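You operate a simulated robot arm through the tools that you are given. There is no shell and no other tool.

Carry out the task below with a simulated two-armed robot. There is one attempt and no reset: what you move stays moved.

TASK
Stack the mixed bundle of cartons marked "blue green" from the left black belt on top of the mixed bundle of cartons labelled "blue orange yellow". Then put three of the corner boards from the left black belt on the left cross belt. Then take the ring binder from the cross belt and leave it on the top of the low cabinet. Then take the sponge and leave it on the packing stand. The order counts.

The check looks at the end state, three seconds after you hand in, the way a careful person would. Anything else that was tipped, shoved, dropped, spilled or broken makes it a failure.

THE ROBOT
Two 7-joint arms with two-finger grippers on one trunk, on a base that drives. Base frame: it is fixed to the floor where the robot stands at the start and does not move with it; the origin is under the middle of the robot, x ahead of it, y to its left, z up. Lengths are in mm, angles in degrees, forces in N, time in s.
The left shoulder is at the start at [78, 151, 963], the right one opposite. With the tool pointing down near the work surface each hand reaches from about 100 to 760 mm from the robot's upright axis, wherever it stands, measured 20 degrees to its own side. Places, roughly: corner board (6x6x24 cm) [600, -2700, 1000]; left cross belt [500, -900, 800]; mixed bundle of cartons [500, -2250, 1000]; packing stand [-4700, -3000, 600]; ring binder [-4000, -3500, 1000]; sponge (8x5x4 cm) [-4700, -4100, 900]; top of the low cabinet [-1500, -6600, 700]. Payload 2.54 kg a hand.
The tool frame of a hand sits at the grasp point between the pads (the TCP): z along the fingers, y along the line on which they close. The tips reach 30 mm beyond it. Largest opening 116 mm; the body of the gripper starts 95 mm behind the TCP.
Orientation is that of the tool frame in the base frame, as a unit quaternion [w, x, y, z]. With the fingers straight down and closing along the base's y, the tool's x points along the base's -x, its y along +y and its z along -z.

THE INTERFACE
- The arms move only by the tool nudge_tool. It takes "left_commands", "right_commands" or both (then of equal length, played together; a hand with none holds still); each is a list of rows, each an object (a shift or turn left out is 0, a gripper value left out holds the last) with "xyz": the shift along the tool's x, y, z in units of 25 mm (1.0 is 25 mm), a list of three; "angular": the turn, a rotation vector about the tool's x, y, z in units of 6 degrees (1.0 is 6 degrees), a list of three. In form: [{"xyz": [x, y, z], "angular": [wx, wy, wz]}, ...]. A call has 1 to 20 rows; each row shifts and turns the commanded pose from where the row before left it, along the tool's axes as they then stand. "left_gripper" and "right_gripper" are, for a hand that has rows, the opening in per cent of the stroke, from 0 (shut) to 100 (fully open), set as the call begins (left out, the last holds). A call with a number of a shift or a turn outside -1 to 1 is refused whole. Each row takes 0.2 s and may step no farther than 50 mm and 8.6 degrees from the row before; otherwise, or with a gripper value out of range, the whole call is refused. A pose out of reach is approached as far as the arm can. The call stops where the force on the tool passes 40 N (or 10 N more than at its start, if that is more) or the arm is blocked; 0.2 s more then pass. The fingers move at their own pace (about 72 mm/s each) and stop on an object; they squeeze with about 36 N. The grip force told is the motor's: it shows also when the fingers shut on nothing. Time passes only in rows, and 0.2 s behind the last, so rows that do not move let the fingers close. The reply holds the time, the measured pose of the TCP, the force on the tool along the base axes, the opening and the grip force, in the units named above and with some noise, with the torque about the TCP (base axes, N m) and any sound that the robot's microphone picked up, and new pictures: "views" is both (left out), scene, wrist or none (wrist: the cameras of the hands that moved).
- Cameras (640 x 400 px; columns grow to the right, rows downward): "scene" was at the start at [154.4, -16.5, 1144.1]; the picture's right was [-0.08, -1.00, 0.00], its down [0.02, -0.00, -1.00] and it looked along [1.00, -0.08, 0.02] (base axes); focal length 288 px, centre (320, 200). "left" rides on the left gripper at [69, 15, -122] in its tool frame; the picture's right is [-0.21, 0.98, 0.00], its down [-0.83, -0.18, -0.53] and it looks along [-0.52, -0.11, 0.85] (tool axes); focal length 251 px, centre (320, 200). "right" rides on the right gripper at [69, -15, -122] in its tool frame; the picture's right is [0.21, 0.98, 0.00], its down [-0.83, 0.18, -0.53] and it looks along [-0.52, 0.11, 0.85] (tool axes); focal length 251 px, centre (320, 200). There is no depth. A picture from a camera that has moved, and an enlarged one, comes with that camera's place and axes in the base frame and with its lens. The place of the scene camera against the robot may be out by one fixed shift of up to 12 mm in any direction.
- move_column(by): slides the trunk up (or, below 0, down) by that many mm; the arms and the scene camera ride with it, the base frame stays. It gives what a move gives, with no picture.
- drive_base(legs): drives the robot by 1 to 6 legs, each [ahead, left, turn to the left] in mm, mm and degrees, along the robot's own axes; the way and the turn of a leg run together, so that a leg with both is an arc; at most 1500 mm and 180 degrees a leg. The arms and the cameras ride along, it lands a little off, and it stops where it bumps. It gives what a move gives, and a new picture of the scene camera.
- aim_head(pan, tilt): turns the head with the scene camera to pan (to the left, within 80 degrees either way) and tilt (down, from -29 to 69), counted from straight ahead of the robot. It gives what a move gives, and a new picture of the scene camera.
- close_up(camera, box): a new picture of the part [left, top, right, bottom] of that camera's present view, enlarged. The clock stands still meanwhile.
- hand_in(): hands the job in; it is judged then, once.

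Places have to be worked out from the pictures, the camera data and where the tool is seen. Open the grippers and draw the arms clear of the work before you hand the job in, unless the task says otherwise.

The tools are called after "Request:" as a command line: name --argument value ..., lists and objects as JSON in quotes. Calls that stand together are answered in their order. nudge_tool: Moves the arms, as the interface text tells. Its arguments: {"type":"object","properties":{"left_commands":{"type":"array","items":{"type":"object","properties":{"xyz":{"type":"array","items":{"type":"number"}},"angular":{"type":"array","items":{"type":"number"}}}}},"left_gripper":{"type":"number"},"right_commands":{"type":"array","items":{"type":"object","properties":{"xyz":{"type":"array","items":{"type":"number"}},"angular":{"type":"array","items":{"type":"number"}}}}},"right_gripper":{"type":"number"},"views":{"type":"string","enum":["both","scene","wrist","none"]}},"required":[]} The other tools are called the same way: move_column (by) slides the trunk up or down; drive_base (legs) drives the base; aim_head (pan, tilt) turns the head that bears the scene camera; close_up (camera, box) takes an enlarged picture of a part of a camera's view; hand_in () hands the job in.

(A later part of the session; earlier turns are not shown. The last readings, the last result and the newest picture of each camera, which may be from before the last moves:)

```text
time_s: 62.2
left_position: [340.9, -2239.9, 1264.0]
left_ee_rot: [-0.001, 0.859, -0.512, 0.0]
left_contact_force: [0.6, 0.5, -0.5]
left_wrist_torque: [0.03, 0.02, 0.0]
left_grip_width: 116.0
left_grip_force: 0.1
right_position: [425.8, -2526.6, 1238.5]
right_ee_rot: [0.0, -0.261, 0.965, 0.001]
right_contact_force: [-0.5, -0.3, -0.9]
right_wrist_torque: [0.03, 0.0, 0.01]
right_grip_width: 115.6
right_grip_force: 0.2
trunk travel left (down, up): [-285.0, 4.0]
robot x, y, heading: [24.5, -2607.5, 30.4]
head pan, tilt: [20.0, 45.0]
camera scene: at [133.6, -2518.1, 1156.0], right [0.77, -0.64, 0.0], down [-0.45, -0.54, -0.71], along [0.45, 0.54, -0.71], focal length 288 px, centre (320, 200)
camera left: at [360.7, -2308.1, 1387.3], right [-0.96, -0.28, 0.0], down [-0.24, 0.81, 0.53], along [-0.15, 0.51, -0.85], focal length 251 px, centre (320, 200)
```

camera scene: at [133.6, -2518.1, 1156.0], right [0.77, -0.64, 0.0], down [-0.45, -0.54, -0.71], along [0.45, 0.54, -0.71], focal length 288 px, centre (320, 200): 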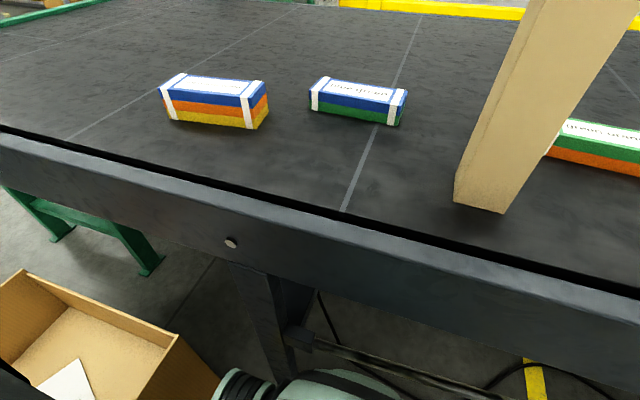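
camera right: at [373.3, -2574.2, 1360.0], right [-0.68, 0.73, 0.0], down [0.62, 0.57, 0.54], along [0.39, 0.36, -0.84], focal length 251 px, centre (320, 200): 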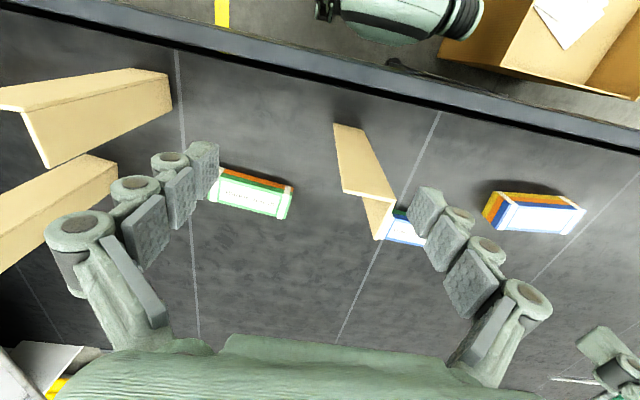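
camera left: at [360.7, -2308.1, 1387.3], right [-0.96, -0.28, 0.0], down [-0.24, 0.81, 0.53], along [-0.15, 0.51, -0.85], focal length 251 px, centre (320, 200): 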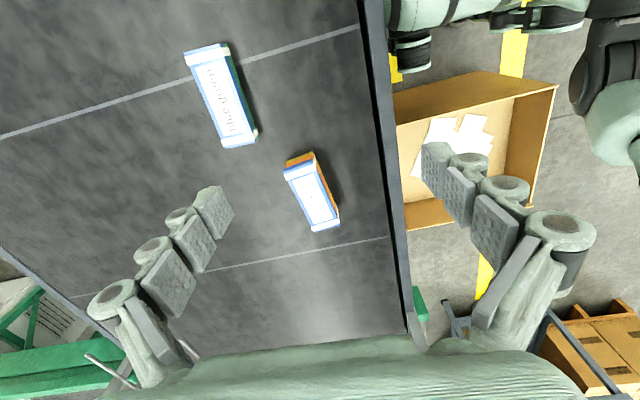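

Rotation succeeded exactly. Let me zoom to cross-check the bundle positions from this new viewpoint.

Request:
close_up --camera "left" --box '[160, 30, 360, 155]'

Request:
close_up --camera "left" --box '[230, 130, 390, 230]'

```text
3.20 times, centred on (260, 92) of left
camera zoom: at [360.7, -2308.1, 1387.3], right [-0.96, -0.28, 0.0], down [-0.24, 0.81, 0.53], along [-0.15, 0.51, -0.85], focal length 805 px, centre (512, 544)
```

zoom: 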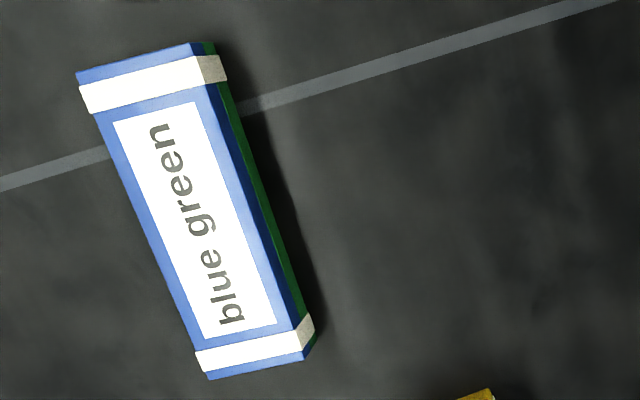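

```text
4.00 times, centred on (310, 180) of left
camera zoom: at [360.7, -2308.1, 1387.3], right [-0.96, -0.28, 0.0], down [-0.24, 0.81, 0.53], along [-0.15, 0.51, -0.85], focal length 1006 px, centre (360, 280)
```

zoom: 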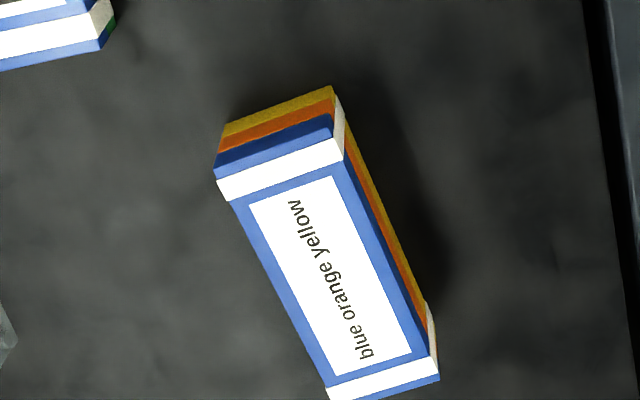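

Both views agree: blue/green centre ≈(492,-2183), axis 118.3°. I'll move the left hand over it and descend part way to z≈1064.

Request:
nudge_tool --left_commands '[{"xyz": [0.109, -0.801, 1]}, {"xyz": [0.109, -0.801, 1]}, {"xyz": [0.109, -0.801, 1]}, {"xyz": [0.109, -0.801, 1]}, {"xyz": [0.109, -0.801, 1]}, {"xyz": [0.109, -0.801, 1]}, {"xyz": [0.109, -0.801, 1]}, {"xyz": [0.109, -0.801, 1]}]' --left_gripper 100 --views "both"

```text
time_s: 64.0
left_position: [490.8, -2181.1, 1060.8]
left_ee_rot: [-0.001, 0.86, -0.511, 0.001]
left_contact_force: [-0.2, -0.3, 0.1]
left_wrist_torque: [0.01, -0.01, -0.02]
left_grip_width: 116.0
left_grip_force: 0.0
right_position: [426.3, -2526.6, 1237.5]
right_ee_rot: [0.0, -0.261, 0.965, 0.001]
right_contact_force: [-0.2, 0.5, -0.1]
right_wrist_torque: [-0.03, 0.01, -0.01]
right_grip_width: 115.7
right_grip_force: 0.0
trunk travel left (down, up): [-285.0, 4.0]
robot x, y, heading: [18.9, -2607.0, 30.4]
head pan, tilt: [20.0, 45.0]
camera scene: at [134.1, -2517.8, 1155.9], right [0.77, -0.64, 0.0], down [-0.45, -0.54, -0.71], along [0.45, 0.54, -0.71], focal length 288 px, centre (320, 200)
camera left: at [512.5, -2248.8, 1182.9], right [-0.96, -0.28, 0.0], down [-0.23, 0.81, 0.53], along [-0.15, 0.51, -0.85], focal length 251 px, centre (320, 200)
```

scene: 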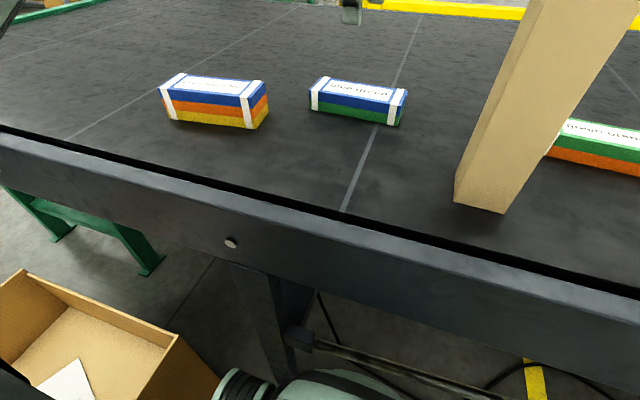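
left: 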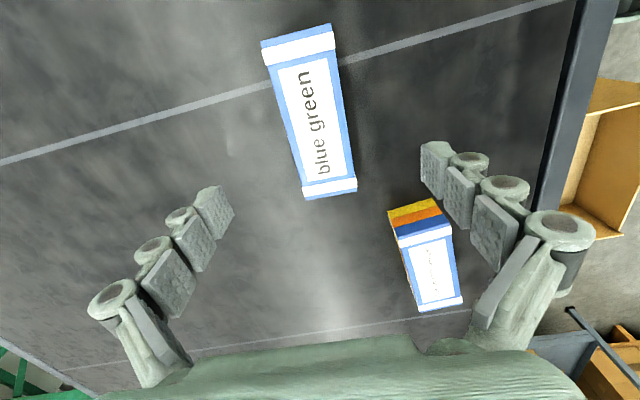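

The bundle sits nearly centred between the fingers (TCP ~4 mm off). I'll correct and descend to z≈943 around the bundle.

Request:
nudge_tool --left_commands '[{"xyz": [0.15, -0.12, 0.94]}, {"xyz": [0, 0, 0.94]}, {"xyz": [0, 0, 0.94]}, {"xyz": [0, 0, 0.94]}, {"xyz": [0, 0, 0.94]}, {"xyz": [0, 0, 0]}]' --left_gripper 100 --views "both"

```text
time_s: 65.4
left_position: [495.6, -2185.8, 946.0]
left_ee_rot: [0.0, 0.859, -0.512, 0.0]
left_contact_force: [-0.8, 0.8, 0.5]
left_wrist_torque: [0.0, -0.02, -0.02]
left_grip_width: 115.9
left_grip_force: 0.1
right_position: [426.6, -2526.5, 1239.3]
right_ee_rot: [0.001, -0.261, 0.965, 0.002]
right_contact_force: [0.2, -0.3, 0.4]
right_wrist_torque: [0.01, 0.0, 0.0]
right_grip_width: 115.9
right_grip_force: 0.1
trunk travel left (down, up): [-285.0, 4.0]
robot x, y, heading: [24.7, -2603.5, 30.3]
head pan, tilt: [20.0, 45.0]
camera scene: at [133.5, -2518.2, 1156.1], right [0.77, -0.64, 0.0], down [-0.45, -0.54, -0.71], along [0.45, 0.54, -0.71], focal length 288 px, centre (320, 200)
camera left: at [516.5, -2252.8, 1069.1], right [-0.96, -0.28, 0.0], down [-0.23, 0.81, 0.53], along [-0.15, 0.51, -0.85], focal length 251 px, centre (320, 200)
```

scene: 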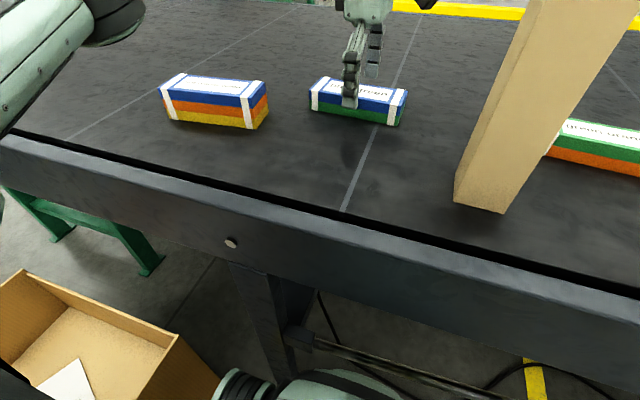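
left: 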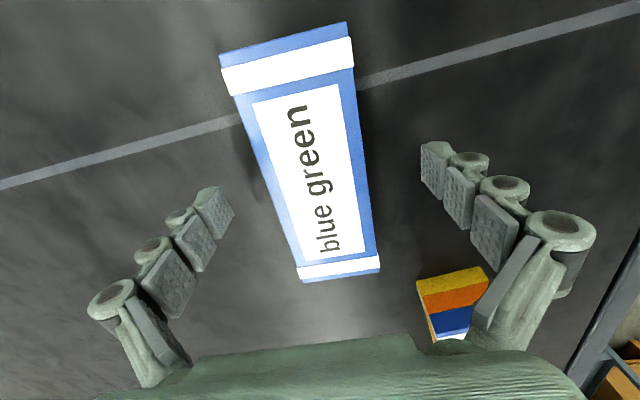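

The bundle is centred and aligned between the fingers. I'll lower 5 mm and close on it.

Request:
nudge_tool --left_commands '[{"xyz": [0, 0, 0.2]}, {"xyz": [0, 0, 0]}]' --left_gripper 100 --views "none"

Request:
nudge_tool --left_commands '[{"xyz": [0, 0, 0]}, {"xyz": [0, 0, 0]}, {"xyz": [0, 0, 0]}, {"xyz": [0, 0, 0]}, {"xyz": [0, 0, 0]}]' --left_gripper 0 --views "wrist"

```text
time_s: 66.0
left_position: [494.6, -2185.4, 942.4]
left_ee_rot: [0.0, 0.859, -0.512, 0.0]
left_contact_force: [0.0, -0.6, -0.5]
left_wrist_torque: [-0.04, 0.02, 0.0]
left_grip_width: 116.0
left_grip_force: 0.1
right_position: [424.4, -2526.5, 1237.9]
right_ee_rot: [0.001, -0.261, 0.965, 0.001]
right_contact_force: [0.7, -0.1, 0.4]
right_wrist_torque: [0.04, 0.0, -0.01]
right_grip_width: 116.0
right_grip_force: 0.1
trunk travel left (down, up): [-285.0, 4.0]
robot x, y, heading: [25.8, -2607.7, 30.3]
head pan, tilt: [20.0, 45.0]
```

```text
time_s: 67.2
left_position: [495.5, -2185.8, 942.2]
left_ee_rot: [-0.001, 0.859, -0.512, 0.0]
left_contact_force: [3.1, 2.6, 4.1]
left_wrist_torque: [0.03, -0.18, 0.0]
left_grip_width: 59.3
left_grip_force: 35.7
right_position: [424.8, -2526.9, 1238.5]
right_ee_rot: [0.001, -0.261, 0.965, 0.001]
right_contact_force: [-1.4, -0.8, 0.3]
right_wrist_torque: [-0.05, -0.02, -0.01]
right_grip_width: 115.7
right_grip_force: 0.0
trunk travel left (down, up): [-285.0, 4.0]
robot x, y, heading: [26.6, -2604.4, 30.3]
head pan, tilt: [20.0, 45.0]
camera left: at [516.4, -2253.2, 1065.0], right [-0.96, -0.28, 0.0], down [-0.23, 0.81, 0.53], along [-0.15, 0.51, -0.85], focal length 251 px, centre (320, 200)
```

left: 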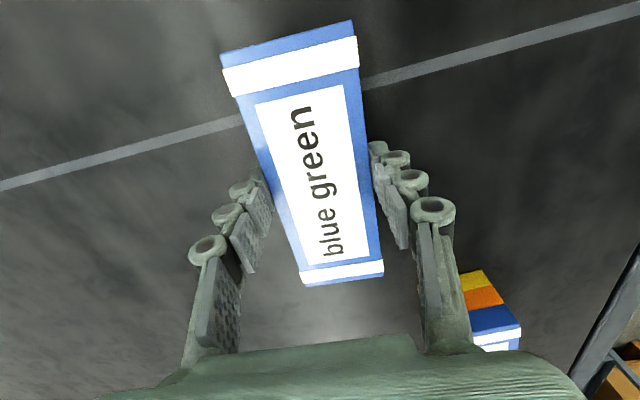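

Gripped (59 mm width, 36 N). Now lift straight up 125 mm and check.

Request:
nudge_tool --left_commands '[{"xyz": [0, 0, -0.5]}, {"xyz": [0, 0, -1]}, {"xyz": [0, 0, -1]}, {"xyz": [0, 0, -1]}, {"xyz": [0, 0, -1]}, {"xyz": [0, 0, -0.5]}, {"xyz": [0, 0, 0]}]' --left_gripper 0 --views "both"

Request:
close_up --camera "left" --box '[360, 180, 520, 280]'

Request:
close_up --camera "scene" --box '[120, 50, 280, 150]'

```text
time_s: 68.8
left_position: [498.3, -2186.9, 1066.2]
left_ee_rot: [-0.001, 0.859, -0.511, 0.0]
left_contact_force: [1.2, -0.1, -0.5]
left_wrist_torque: [0.02, 0.0, 0.03]
left_grip_width: 0.0
left_grip_force: 28.5
right_position: [426.2, -2525.8, 1238.2]
right_ee_rot: [0.001, -0.261, 0.965, 0.0]
right_contact_force: [0.7, -0.3, -0.2]
right_wrist_torque: [0.02, -0.01, -0.01]
right_grip_width: 116.0
right_grip_force: 0.1
trunk travel left (down, up): [-285.0, 4.0]
robot x, y, heading: [24.3, -2605.0, 30.2]
head pan, tilt: [20.0, 45.0]
camera scene: at [133.6, -2518.0, 1156.0], right [0.77, -0.64, 0.0], down [-0.45, -0.54, -0.71], along [0.45, 0.54, -0.71], focal length 288 px, centre (320, 200)
camera left: at [517.8, -2255.0, 1189.7], right [-0.96, -0.28, 0.0], down [-0.23, 0.81, 0.53], along [-0.15, 0.51, -0.85], focal length 251 px, centre (320, 200)
```

scene: 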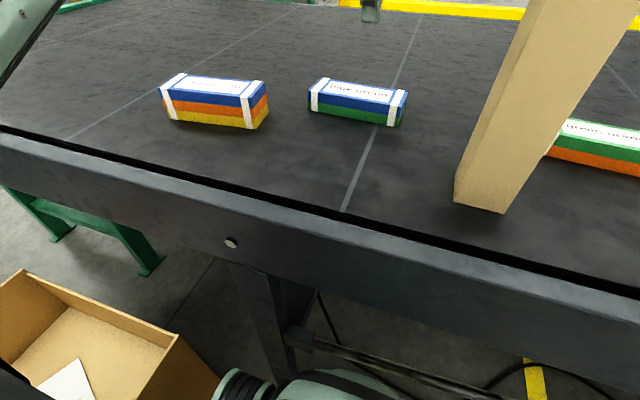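
left: 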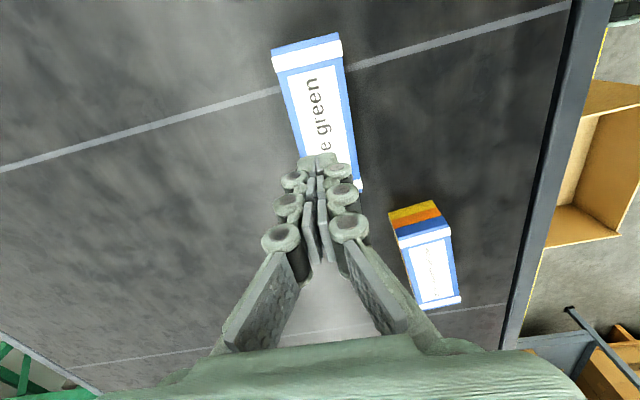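

```text
4.00 times, centred on (440, 230) of left
camera zoom: at [517.8, -2255.0, 1189.7], right [-0.96, -0.28, 0.0], down [-0.23, 0.81, 0.53], along [-0.15, 0.51, -0.85], focal length 1006 px, centre (-160, 80)
```

zoom: 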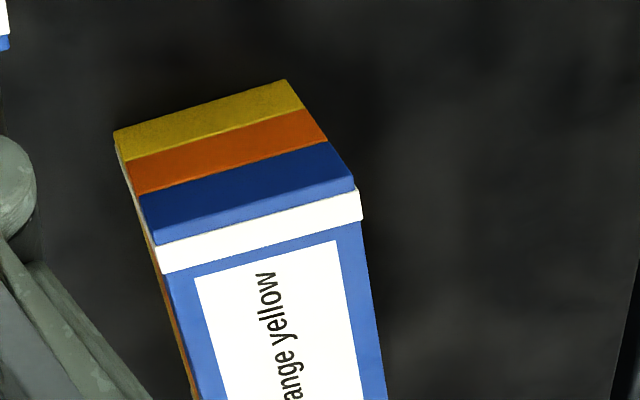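

```text
4.00 times, centred on (200, 100) of scene
camera zoom: at [133.6, -2518.0, 1156.0], right [0.77, -0.64, 0.0], down [-0.45, -0.54, -0.71], along [0.45, 0.54, -0.71], focal length 1153 px, centre (800, 600)
```

zoom: 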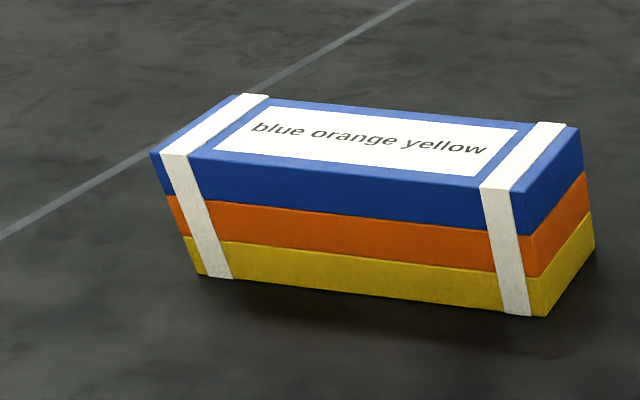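

The bundle slipped out: scale comparison between views shows its top is really at z≈930 (belt ≈890), so the grip was too shallow. It stayed in place; I'll reopen and re-measure.

Request:
nudge_tool --left_commands '[{"xyz": [0, 0, -0.5]}, {"xyz": [0, 0, 0]}, {"xyz": [0, 0, 0]}, {"xyz": [0, 0, 0]}, {"xyz": [0, 0, 0]}]' --left_gripper 100 --views "wrist"

Request:
close_up --camera "left" --box '[240, 20, 400, 220]'

Request:
close_up --camera "left" --box '[360, 180, 520, 320]'

```text
time_s: 70.0
left_position: [495.4, -2186.1, 1078.0]
left_ee_rot: [-0.001, 0.859, -0.512, 0.001]
left_contact_force: [-0.7, -0.2, 0.1]
left_wrist_torque: [-0.02, 0.01, -0.02]
left_grip_width: 116.0
left_grip_force: 0.1
right_position: [424.9, -2527.2, 1237.8]
right_ee_rot: [0.001, -0.262, 0.965, 0.001]
right_contact_force: [-0.1, -0.1, 0.4]
right_wrist_torque: [0.02, 0.03, -0.03]
right_grip_width: 115.7
right_grip_force: 0.0
trunk travel left (down, up): [-285.0, 4.0]
robot x, y, heading: [24.2, -2607.2, 30.3]
head pan, tilt: [20.0, 45.0]
camera left: at [516.8, -2254.8, 1201.5], right [-0.96, -0.28, 0.0], down [-0.23, 0.81, 0.53], along [-0.15, 0.51, -0.85], focal length 251 px, centre (320, 200)
```

left: 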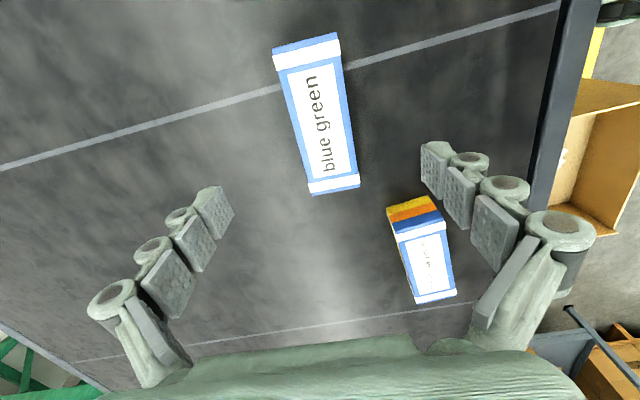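

```text
2.00 times, centred on (320, 120) of left
camera zoom: at [516.8, -2254.8, 1201.5], right [-0.96, -0.28, 0.0], down [-0.23, 0.81, 0.53], along [-0.15, 0.51, -0.85], focal length 503 px, centre (320, 360)
```

zoom: 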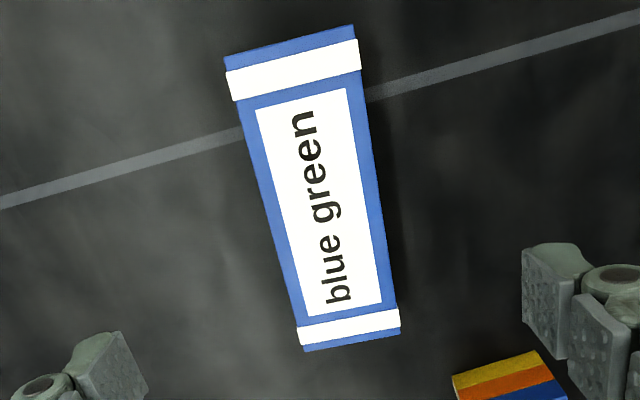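

```text
2.86 times, centred on (440, 250) of left
camera zoom: at [516.8, -2254.8, 1201.5], right [-0.96, -0.28, 0.0], down [-0.23, 0.81, 0.53], along [-0.15, 0.51, -0.85], focal length 718 px, centre (-23, 57)
```

zoom: 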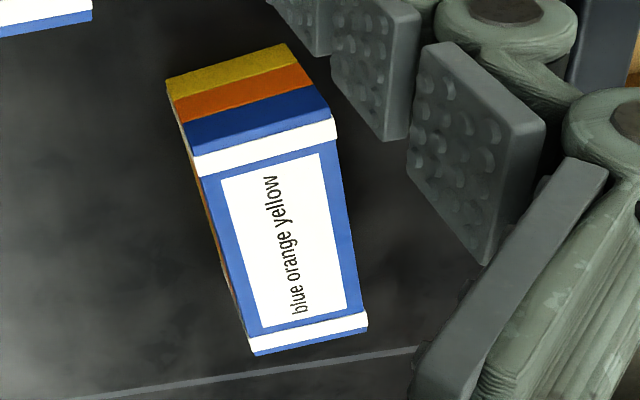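

Re-measured: blue/green centre ≈(492,-2181), 160×60, axis 118.5°, top z≈930. I'll also take a scene close-up of it for a relative check against the target bundle.

Request:
close_up --camera "scene" --box '[280, 50, 440, 150]'

Request:
nudge_tool --left_commands '[{"xyz": [-0.264, 0.03, 1]}, {"xyz": [0, 0, 1]}, {"xyz": [0, 0, 1]}, {"xyz": [0, 0, 1]}, {"xyz": [0, 0, 1]}, {"xyz": [0, 0, 0.6]}, {"xyz": [0, 0, 0.3]}, {"xyz": [0, 0, 0.2]}, {"xyz": [0, 0, 0]}]' --left_gripper 100 --views "wrist"

```text
4.00 times, centred on (360, 100) of scene
camera zoom: at [133.6, -2518.1, 1156.0], right [0.77, -0.64, 0.0], down [-0.45, -0.54, -0.71], along [0.45, 0.54, -0.71], focal length 1153 px, centre (160, 600)
```

zoom: 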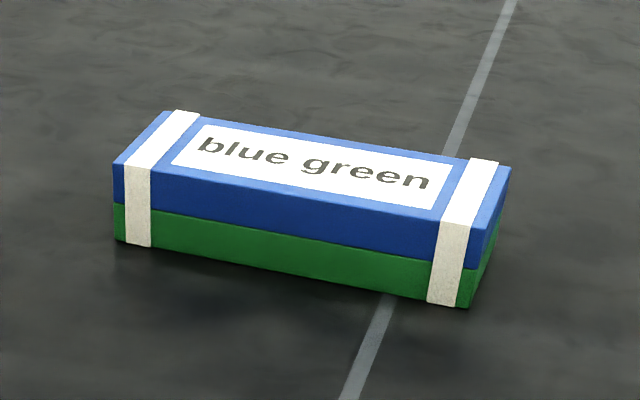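

```text
time_s: 72.0
left_position: [490.4, -2179.3, 926.7]
left_ee_rot: [-0.001, 0.859, -0.512, 0.001]
left_contact_force: [0.1, -1.0, 0.5]
left_wrist_torque: [-0.02, 0.0, 0.01]
left_grip_width: 116.1
left_grip_force: 0.1
right_position: [425.7, -2526.5, 1238.4]
right_ee_rot: [0.001, -0.261, 0.965, 0.001]
right_contact_force: [0.0, 0.5, 1.0]
right_wrist_torque: [-0.01, 0.0, 0.01]
right_grip_width: 116.4
right_grip_force: 0.0
trunk travel left (down, up): [-285.0, 4.0]
robot x, y, heading: [25.2, -2603.8, 30.2]
head pan, tilt: [20.0, 45.0]
camera left: at [512.0, -2248.4, 1049.1], right [-0.96, -0.28, 0.0], down [-0.23, 0.81, 0.53], along [-0.15, 0.51, -0.85], focal length 251 px, centre (320, 200)
```

left: 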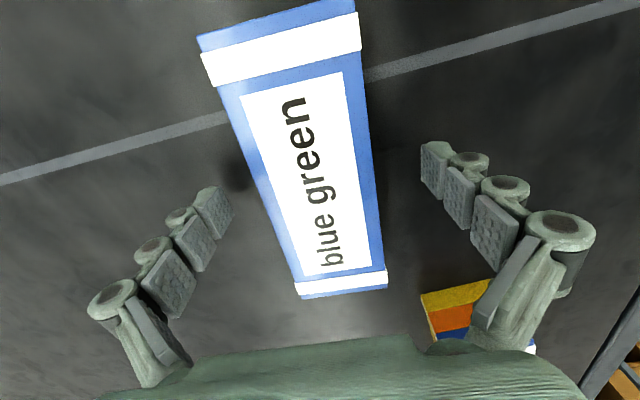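

The bundle is centred with its top near the TCP height and the tips just above the belt. Closing the fingers now.

Request:
nudge_tool --left_commands '[{"xyz": [0, 0, 0.1]}, {"xyz": [0, 0, 0]}, {"xyz": [0, 0, 0]}, {"xyz": [0, 0, 0]}, {"xyz": [0, 0, 0]}, {"xyz": [0, 0, 0]}]' --left_gripper 0 --views "none"

Request:
nudge_tool --left_commands '[{"xyz": [0, 0, -0.2]}, {"xyz": [0, 0, -0.4]}, {"xyz": [0, 0, -0.4]}, {"xyz": [0, 0, 0]}]' --left_gripper 0 --views "both"

```text
time_s: 73.4
left_position: [490.1, -2182.0, 928.0]
left_ee_rot: [-0.001, 0.858, -0.514, 0.002]
left_contact_force: [-11.8, -5.9, 16.7]
left_wrist_torque: [-0.18, 1.09, 0.21]
left_grip_width: 59.4
left_grip_force: 36.3
right_position: [422.9, -2528.5, 1238.0]
right_ee_rot: [0.003, -0.261, 0.965, 0.001]
right_contact_force: [0.3, -0.2, 0.0]
right_wrist_torque: [0.01, 0.0, 0.02]
right_grip_width: 116.1
right_grip_force: 0.1
trunk travel left (down, up): [-285.0, 4.0]
robot x, y, heading: [24.6, -2605.7, 30.2]
head pan, tilt: [20.0, 45.0]
stopped in row 6 (left hand): the force on the tool passed its limit at 40 N (the readings are from after the stop); the commanded pose is now the measured one
```

```text
time_s: 74.4
left_position: [490.6, -2181.3, 948.3]
left_ee_rot: [0.001, 0.859, -0.512, 0.002]
left_contact_force: [-0.3, 0.2, -1.4]
left_wrist_torque: [-0.01, 0.0, -0.02]
left_grip_width: 59.0
left_grip_force: 35.9
right_position: [424.1, -2525.1, 1237.0]
right_ee_rot: [0.001, -0.261, 0.965, 0.0]
right_contact_force: [-0.1, 0.9, 0.1]
right_wrist_torque: [0.0, -0.03, 0.0]
right_grip_width: 116.4
right_grip_force: 0.0
trunk travel left (down, up): [-285.0, 4.0]
robot x, y, heading: [26.6, -2604.2, 30.5]
head pan, tilt: [20.0, 45.0]
camera scene: at [133.6, -2518.0, 1156.0], right [0.77, -0.64, 0.0], down [-0.45, -0.54, -0.71], along [0.45, 0.54, -0.71], focal length 288 px, centre (320, 200)
camera left: at [512.5, -2248.7, 1071.5], right [-0.96, -0.28, 0.0], down [-0.23, 0.81, 0.53], along [-0.15, 0.51, -0.85], focal length 251 px, centre (320, 200)
```

scene: 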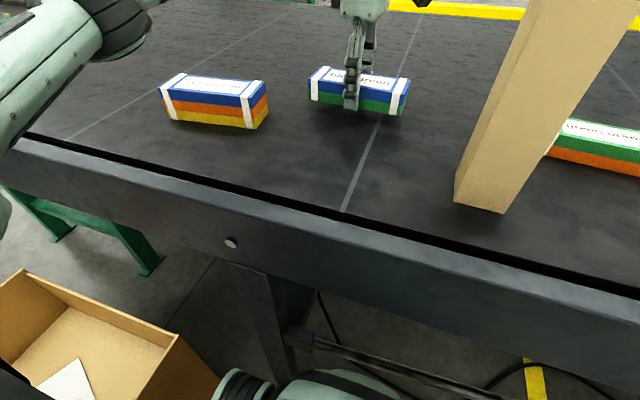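
left: 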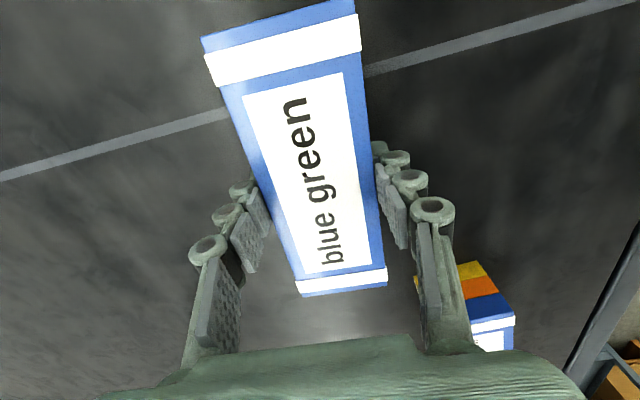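

The bundle is held and lifted. I'll raise to z≈1030, translate over the target bundle, and turn 8.5° to match its orientation.

Request:
nudge_tool --left_commands '[{"xyz": [0, 0, -0.8]}, {"xyz": [0, 0, -0.8]}, {"xyz": [0, 0, -0.8]}, {"xyz": [0, 0, -0.88]}, {"xyz": [-0.4, 0.2, 0]}, {"xyz": [-0.8, 0.4, 0]}, {"xyz": [-0.882, 0.433, 0]}, {"xyz": [-0.882, 0.433, 0]}, {"xyz": [-0.882, 0.433, 0]}, {"xyz": [-0.882, 0.433, 0]}, {"xyz": [-0.882, 0.433, 0]}, {"xyz": [-0.882, 0.433, 0]}, {"xyz": [-0.882, 0.433, 0]}, {"xyz": [-0.85, 0.4, 0]}, {"xyz": [-0.6, 0.3, 0]}, {"angular": [0, 0, -0.71]}, {"angular": [0, 0, -0.71]}, {"xyz": [0, 0, 0]}]' --left_gripper 0 --views "both"

Request:
close_up --camera "scene" --box '[120, 30, 320, 155]'

```text
time_s: 78.2
left_position: [292.6, -2036.5, 1031.6]
left_ee_rot: [0.0, 0.895, -0.447, 0.001]
left_contact_force: [0.0, -0.1, -3.0]
left_wrist_torque: [0.02, 0.0, 0.0]
left_grip_width: 59.2
left_grip_force: 35.8
right_position: [425.1, -2526.5, 1238.1]
right_ee_rot: [0.001, -0.261, 0.965, 0.001]
right_contact_force: [-1.0, 0.3, 0.0]
right_wrist_torque: [0.0, 0.0, -0.01]
right_grip_width: 115.9
right_grip_force: 0.1
trunk travel left (down, up): [-285.0, 4.0]
robot x, y, heading: [25.5, -2605.9, 30.2]
head pan, tilt: [20.0, 45.0]
camera scene: at [133.6, -2518.0, 1156.0], right [0.77, -0.64, 0.0], down [-0.45, -0.54, -0.71], along [0.45, 0.54, -0.71], focal length 288 px, centre (320, 200)
camera left: at [321.7, -2100.6, 1154.7], right [-0.91, -0.41, 0.0], down [-0.35, 0.77, 0.53], along [-0.22, 0.49, -0.85], focal length 251 px, centre (320, 200)
```

scene: 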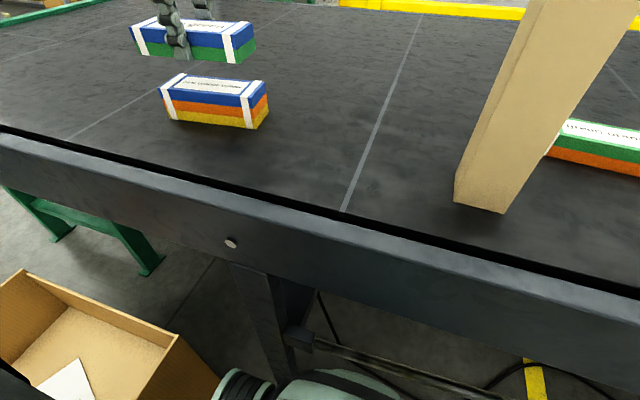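
left: 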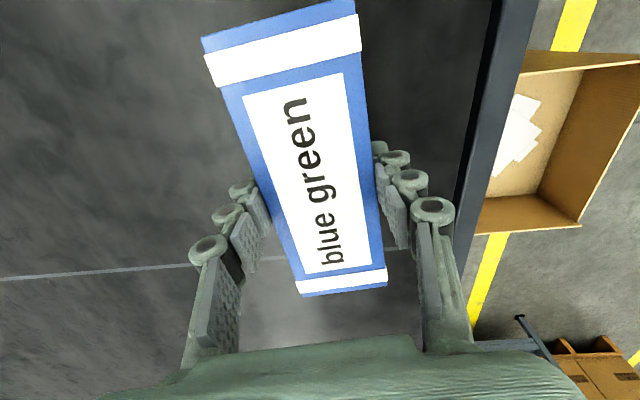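

```text
3.20 times, centred on (220, 92) of scene
camera zoom: at [133.6, -2518.0, 1156.0], right [0.77, -0.64, 0.0], down [-0.45, -0.54, -0.71], along [0.45, 0.54, -0.71], focal length 922 px, centre (640, 544)
```

zoom: 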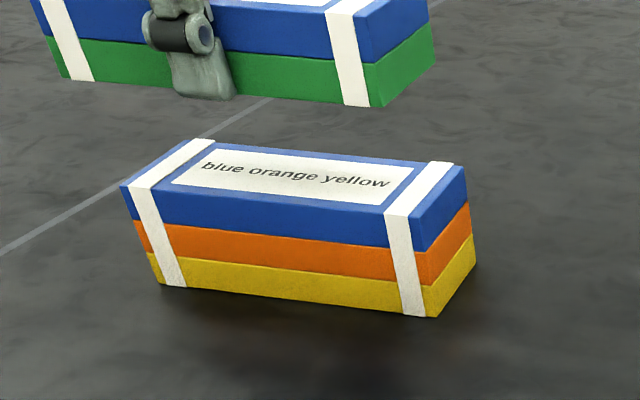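

The bundle hangs above the target; let me zoom to check its alignment relative to the one below.

Request:
close_up --camera "scene" --box '[120, 5, 280, 105]'

Request:
close_up --camera "scene" --box '[120, 50, 280, 150]'

```text
4.00 times, centred on (200, 55) of scene
camera zoom: at [133.6, -2518.0, 1156.0], right [0.77, -0.64, 0.0], down [-0.45, -0.54, -0.71], along [0.45, 0.54, -0.71], focal length 1153 px, centre (800, 780)
```

zoom: 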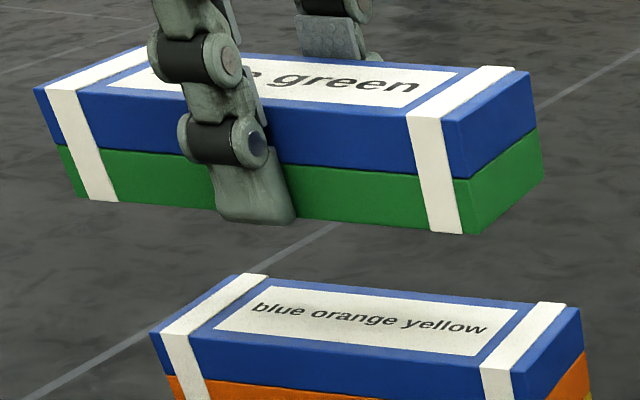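

```text
4.00 times, centred on (200, 100) of scene
camera zoom: at [133.6, -2518.0, 1156.0], right [0.77, -0.64, 0.0], down [-0.45, -0.54, -0.71], along [0.45, 0.54, -0.71], focal length 1153 px, centre (800, 600)
```

zoom: 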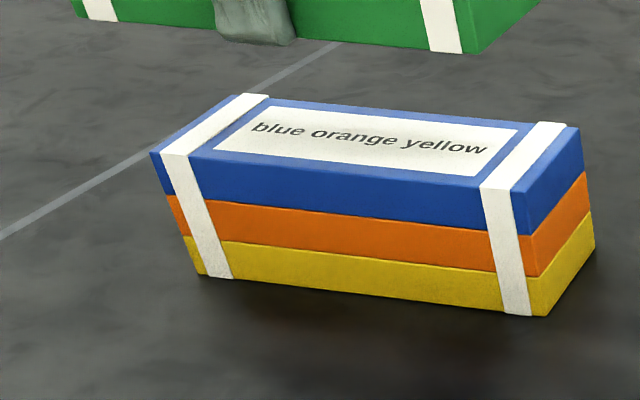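

Combining views, the held bundle is within ~5 mm of the target's centre. I'll apply a small correction and lower to just above contact.

Request:
nudge_tool --left_commands '[{"xyz": [0.12, 0.16, 0]}, {"xyz": [0, 0, 0.6]}, {"xyz": [0, 0, 0.6]}, {"xyz": [0, 0, 0.2]}, {"xyz": [0, 0, 0]}]' --left_gripper 0 --views "scene"

Request:
close_up --camera "scene" --box '[120, 30, 280, 130]'

```text
time_s: 79.4
left_position: [290.7, -2040.0, 997.1]
left_ee_rot: [-0.001, 0.894, -0.447, 0.001]
left_contact_force: [-0.8, 0.6, -2.7]
left_wrist_torque: [0.0, 0.02, -0.01]
left_grip_width: 59.3
left_grip_force: 36.1
right_position: [425.2, -2526.4, 1237.9]
right_ee_rot: [0.001, -0.262, 0.965, 0.001]
right_contact_force: [-0.2, -0.1, -0.4]
right_wrist_torque: [0.0, -0.02, -0.02]
right_grip_width: 116.3
right_grip_force: 0.1
trunk travel left (down, up): [-285.0, 4.0]
robot x, y, heading: [25.5, -2606.4, 30.4]
head pan, tilt: [20.0, 45.0]
camera scene: at [133.6, -2518.0, 1156.0], right [0.77, -0.64, 0.0], down [-0.45, -0.54, -0.71], along [0.45, 0.54, -0.71], focal length 288 px, centre (320, 200)
```

scene: 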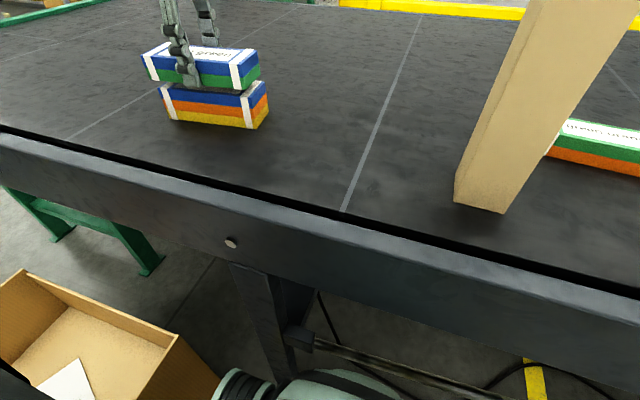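

```text
4.00 times, centred on (200, 80) of scene
camera zoom: at [133.6, -2518.0, 1156.0], right [0.77, -0.64, 0.0], down [-0.45, -0.54, -0.71], along [0.45, 0.54, -0.71], focal length 1153 px, centre (800, 680)
```

zoom: 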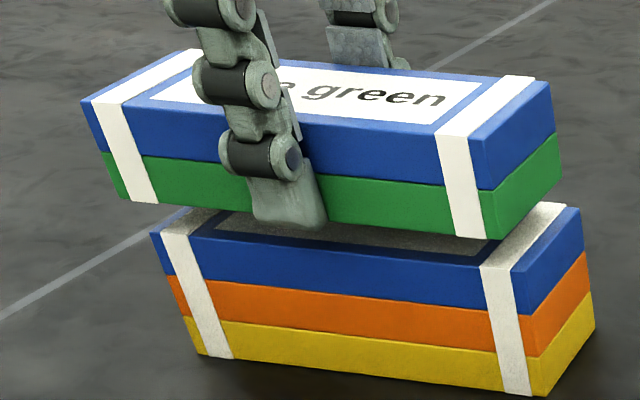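

There's still about a 9 mm gap. I'll lower gently in 2 mm steps and look at the alignment once nearly touching.

Request:
nudge_tool --left_commands '[{"xyz": [0, 0, 0.08]}, {"xyz": [0, 0, 0.08]}, {"xyz": [0, 0, 0.08]}, {"xyz": [0, 0, 0]}]' --left_gripper 0 --views "none"

Request:
close_up --camera "scene" --box '[130, 30, 290, 130]'

```text
time_s: 80.4
left_position: [289.5, -2041.7, 991.2]
left_ee_rot: [-0.001, 0.894, -0.448, 0.001]
left_contact_force: [-0.3, 0.5, -1.1]
left_wrist_torque: [0.03, -0.01, -0.01]
left_grip_width: 59.0
left_grip_force: 36.0
right_position: [424.7, -2526.7, 1237.9]
right_ee_rot: [0.001, -0.262, 0.965, 0.001]
right_contact_force: [1.0, 0.5, -0.5]
right_wrist_torque: [-0.03, 0.02, 0.0]
right_grip_width: 116.1
right_grip_force: 0.0
trunk travel left (down, up): [-285.0, 4.0]
robot x, y, heading: [25.3, -2609.0, 30.4]
head pan, tilt: [20.0, 45.0]
```

```text
4.00 times, centred on (210, 80) of scene
camera zoom: at [133.6, -2518.0, 1156.0], right [0.77, -0.64, 0.0], down [-0.45, -0.54, -0.71], along [0.45, 0.54, -0.71], focal length 1153 px, centre (760, 680)
```

zoom: 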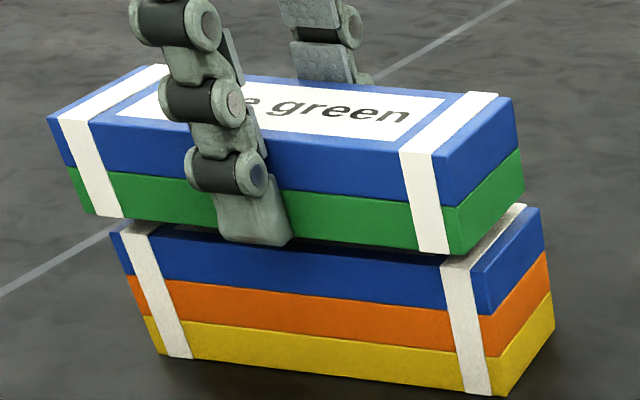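

The upper bundle is offset by about 8 mm along the long axis and 4 mm across. I'll correct by that amount while still just clear.

Request:
nudge_tool --left_commands '[{"xyz": [0.15, 0.08, 0]}, {"xyz": [0.15, 0.08, 0]}, {"xyz": [0, 0, 0]}]' --left_gripper 0 --views "none"

Request:
close_up --camera "scene" --box '[130, 30, 290, 130]'

```text
time_s: 81.2
left_position: [290.7, -2050.9, 991.1]
left_ee_rot: [0.0, 0.894, -0.447, 0.001]
left_contact_force: [-0.3, -0.5, -1.7]
left_wrist_torque: [-0.02, 0.02, 0.0]
left_grip_width: 59.1
left_grip_force: 35.8
right_position: [424.3, -2526.3, 1237.8]
right_ee_rot: [0.001, -0.261, 0.965, 0.001]
right_contact_force: [-0.2, 0.0, -0.1]
right_wrist_torque: [0.02, 0.02, -0.02]
right_grip_width: 116.0
right_grip_force: 0.0
trunk travel left (down, up): [-285.0, 4.0]
robot x, y, heading: [25.3, -2603.4, 30.0]
head pan, tilt: [20.0, 45.0]
```

```text
4.00 times, centred on (210, 80) of scene
camera zoom: at [133.6, -2517.9, 1156.0], right [0.77, -0.64, 0.0], down [-0.45, -0.54, -0.71], along [0.45, 0.54, -0.71], focal length 1153 px, centre (760, 680)
```

zoom: 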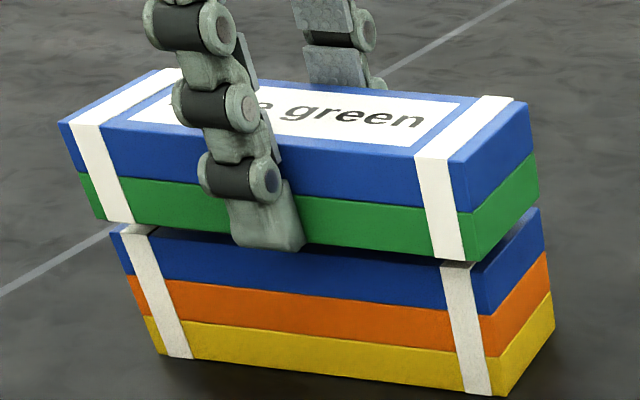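

Alignment now looks good. I'll lower the last few millimetres until contact.

Request:
nudge_tool --left_commands '[{"xyz": [0, 0, 0.06]}, {"xyz": [0, 0, 0.06]}, {"xyz": [0, 0, 0.04]}, {"xyz": [0, 0, 0]}]' --left_gripper 0 --views "none"

Request:
close_up --camera "scene" --box '[130, 30, 290, 130]'

```text
time_s: 82.2
left_position: [292.9, -2051.9, 987.9]
left_ee_rot: [0.0, 0.894, -0.449, 0.002]
left_contact_force: [-1.2, 0.1, -2.7]
left_wrist_torque: [-0.01, -0.02, 0.01]
left_grip_width: 59.0
left_grip_force: 35.5
right_position: [424.6, -2526.0, 1237.7]
right_ee_rot: [0.002, -0.261, 0.965, 0.002]
right_contact_force: [0.1, 0.4, 0.4]
right_wrist_torque: [-0.04, 0.03, 0.0]
right_grip_width: 115.9
right_grip_force: 0.0
trunk travel left (down, up): [-285.0, 4.0]
robot x, y, heading: [28.1, -2603.1, 30.3]
head pan, tilt: [20.0, 45.0]
```

```text
4.00 times, centred on (210, 80) of scene
camera zoom: at [133.6, -2518.0, 1156.0], right [0.77, -0.64, 0.0], down [-0.45, -0.54, -0.71], along [0.45, 0.54, -0.71], focal length 1153 px, centre (760, 680)
```

zoom: 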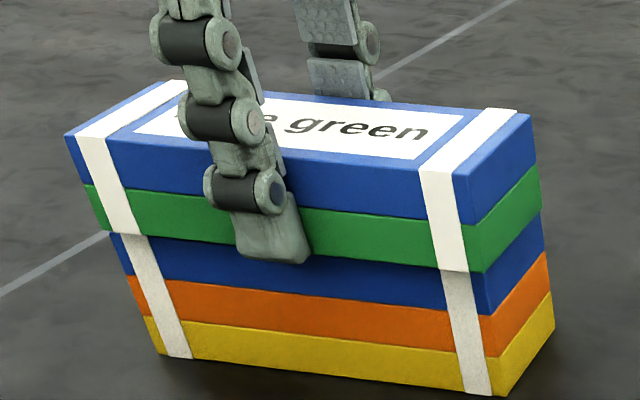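

The edges now nearly coincide. One more tiny lowering to confirm contact before releasing.

Request:
nudge_tool --left_commands '[{"xyz": [0, 0, 0.04]}, {"xyz": [0, 0, 0.04]}, {"xyz": [0, 0, 0]}]' --left_gripper 0 --views "none"

Request:
close_up --camera "scene" --box '[130, 30, 290, 130]'

```text
time_s: 83.0
left_position: [292.8, -2051.1, 984.9]
left_ee_rot: [0.0, 0.895, -0.447, 0.002]
left_contact_force: [-0.7, -0.7, -2.2]
left_wrist_torque: [0.01, 0.0, 0.01]
left_grip_width: 59.1
left_grip_force: 36.1
right_position: [426.2, -2526.6, 1238.5]
right_ee_rot: [0.0, -0.261, 0.965, 0.001]
right_contact_force: [-0.5, 0.5, -0.1]
right_wrist_torque: [-0.03, -0.05, 0.0]
right_grip_width: 116.0
right_grip_force: 0.1
trunk travel left (down, up): [-285.0, 4.0]
robot x, y, heading: [28.5, -2606.2, 30.3]
head pan, tilt: [20.0, 45.0]
```

```text
4.00 times, centred on (210, 80) of scene
camera zoom: at [133.6, -2518.0, 1156.0], right [0.77, -0.64, 0.0], down [-0.45, -0.54, -0.71], along [0.45, 0.54, -0.71], focal length 1153 px, centre (760, 680)
```

zoom: 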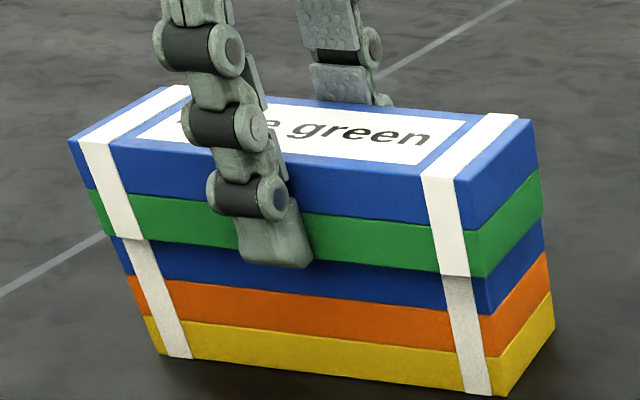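

Still no contact force. Lowering in further 1 mm steps.

Request:
nudge_tool --left_commands '[{"xyz": [0, 0, 0.04]}, {"xyz": [0, 0, 0.04]}, {"xyz": [0, 0, 0]}]' --left_gripper 0 --views "none"

Request:
close_up --camera "scene" --box '[130, 30, 290, 130]'

```text
time_s: 83.8
left_position: [292.8, -2050.7, 982.1]
left_ee_rot: [-0.001, 0.894, -0.448, 0.0]
left_contact_force: [-0.9, 0.4, -0.9]
left_wrist_torque: [0.01, 0.02, -0.01]
left_grip_width: 59.1
left_grip_force: 35.6
right_position: [424.3, -2526.3, 1238.5]
right_ee_rot: [0.002, -0.261, 0.965, 0.001]
right_contact_force: [0.0, -0.2, -0.4]
right_wrist_torque: [0.03, 0.02, 0.02]
right_grip_width: 115.9
right_grip_force: 0.0
trunk travel left (down, up): [-285.0, 4.0]
robot x, y, heading: [24.4, -2607.2, 30.4]
head pan, tilt: [20.0, 45.0]
```

```text
4.00 times, centred on (210, 80) of scene
camera zoom: at [133.6, -2518.0, 1156.0], right [0.77, -0.64, 0.0], down [-0.45, -0.54, -0.71], along [0.45, 0.54, -0.71], focal length 1153 px, centre (760, 680)
```

zoom: 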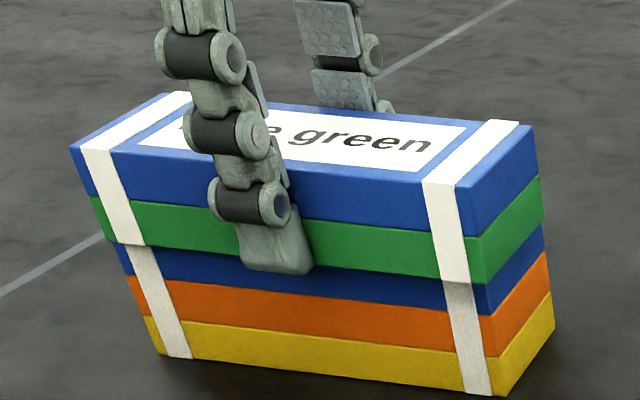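

The upper bundle appears ~5 mm too far toward the camera across the short side. I'll lift 3 mm, shift back 5 mm, and lower again looking for contact.

Request:
nudge_tool --left_commands '[{"xyz": [0, 0, -0.14]}, {"xyz": [0, -0.1, 0]}, {"xyz": [0, -0.1, 0]}, {"xyz": [0, 0, 0.1]}, {"xyz": [0, 0, 0.06]}, {"xyz": [0, 0, 0]}]' --left_gripper 0 --views "none"

Request:
close_up --camera "scene" --box '[130, 30, 290, 130]'

```text
time_s: 85.2
left_position: [296.7, -2047.8, 981.3]
left_ee_rot: [0.0, 0.895, -0.447, 0.001]
left_contact_force: [-0.6, -0.5, -1.5]
left_wrist_torque: [0.02, 0.05, 0.01]
left_grip_width: 59.0
left_grip_force: 35.7
right_position: [425.8, -2526.8, 1238.1]
right_ee_rot: [0.0, -0.261, 0.965, 0.001]
right_contact_force: [0.2, 0.6, 0.0]
right_wrist_torque: [0.04, 0.02, -0.02]
right_grip_width: 115.8
right_grip_force: 0.0
trunk travel left (down, up): [-285.0, 4.0]
robot x, y, heading: [25.2, -2605.4, 30.4]
head pan, tilt: [20.0, 45.0]
```

```text
4.00 times, centred on (210, 80) of scene
camera zoom: at [133.6, -2518.0, 1156.0], right [0.77, -0.64, 0.0], down [-0.45, -0.54, -0.71], along [0.45, 0.54, -0.71], focal length 1153 px, centre (760, 680)
```

zoom: 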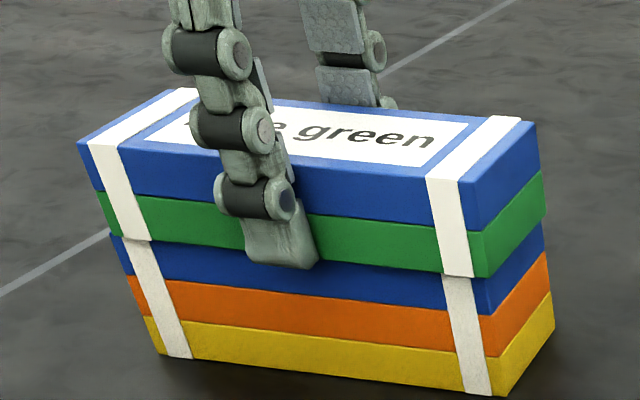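

Continuing to lower in 1 mm steps to find contact.

Request:
nudge_tool --left_commands '[{"xyz": [0, 0, 0.04]}, {"xyz": [0, 0, 0.04]}, {"xyz": [0, 0, 0]}]' --left_gripper 0 --views "none"

Request:
close_up --camera "scene" --box '[130, 30, 290, 130]'

```text
time_s: 86.0
left_position: [296.1, -2047.4, 982.3]
left_ee_rot: [-0.002, 0.894, -0.447, 0.003]
left_contact_force: [3.1, 6.4, 15.8]
left_wrist_torque: [0.31, 0.13, -0.11]
left_grip_width: 59.1
left_grip_force: 36.1
right_position: [424.1, -2527.4, 1238.5]
right_ee_rot: [0.001, -0.261, 0.965, 0.001]
right_contact_force: [0.5, 0.5, -0.8]
right_wrist_torque: [0.0, 0.0, 0.01]
right_grip_width: 115.9
right_grip_force: 0.1
trunk travel left (down, up): [-285.0, 4.0]
robot x, y, heading: [25.5, -2605.7, 30.2]
head pan, tilt: [20.0, 45.0]
```

```text
4.00 times, centred on (210, 80) of scene
camera zoom: at [133.3, -2518.6, 1156.3], right [0.77, -0.64, 0.0], down [-0.45, -0.54, -0.71], along [0.45, 0.54, -0.71], focal length 1153 px, centre (760, 680)
```

zoom: 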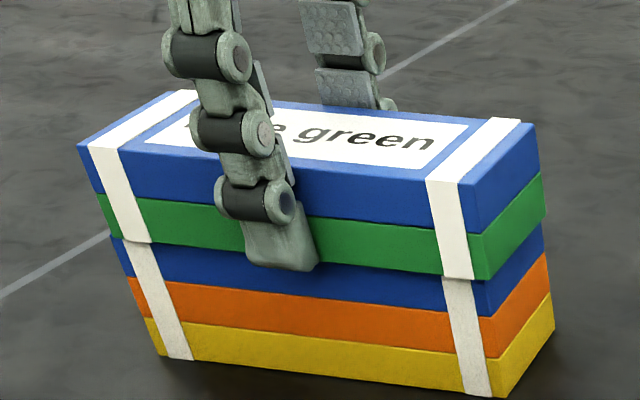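

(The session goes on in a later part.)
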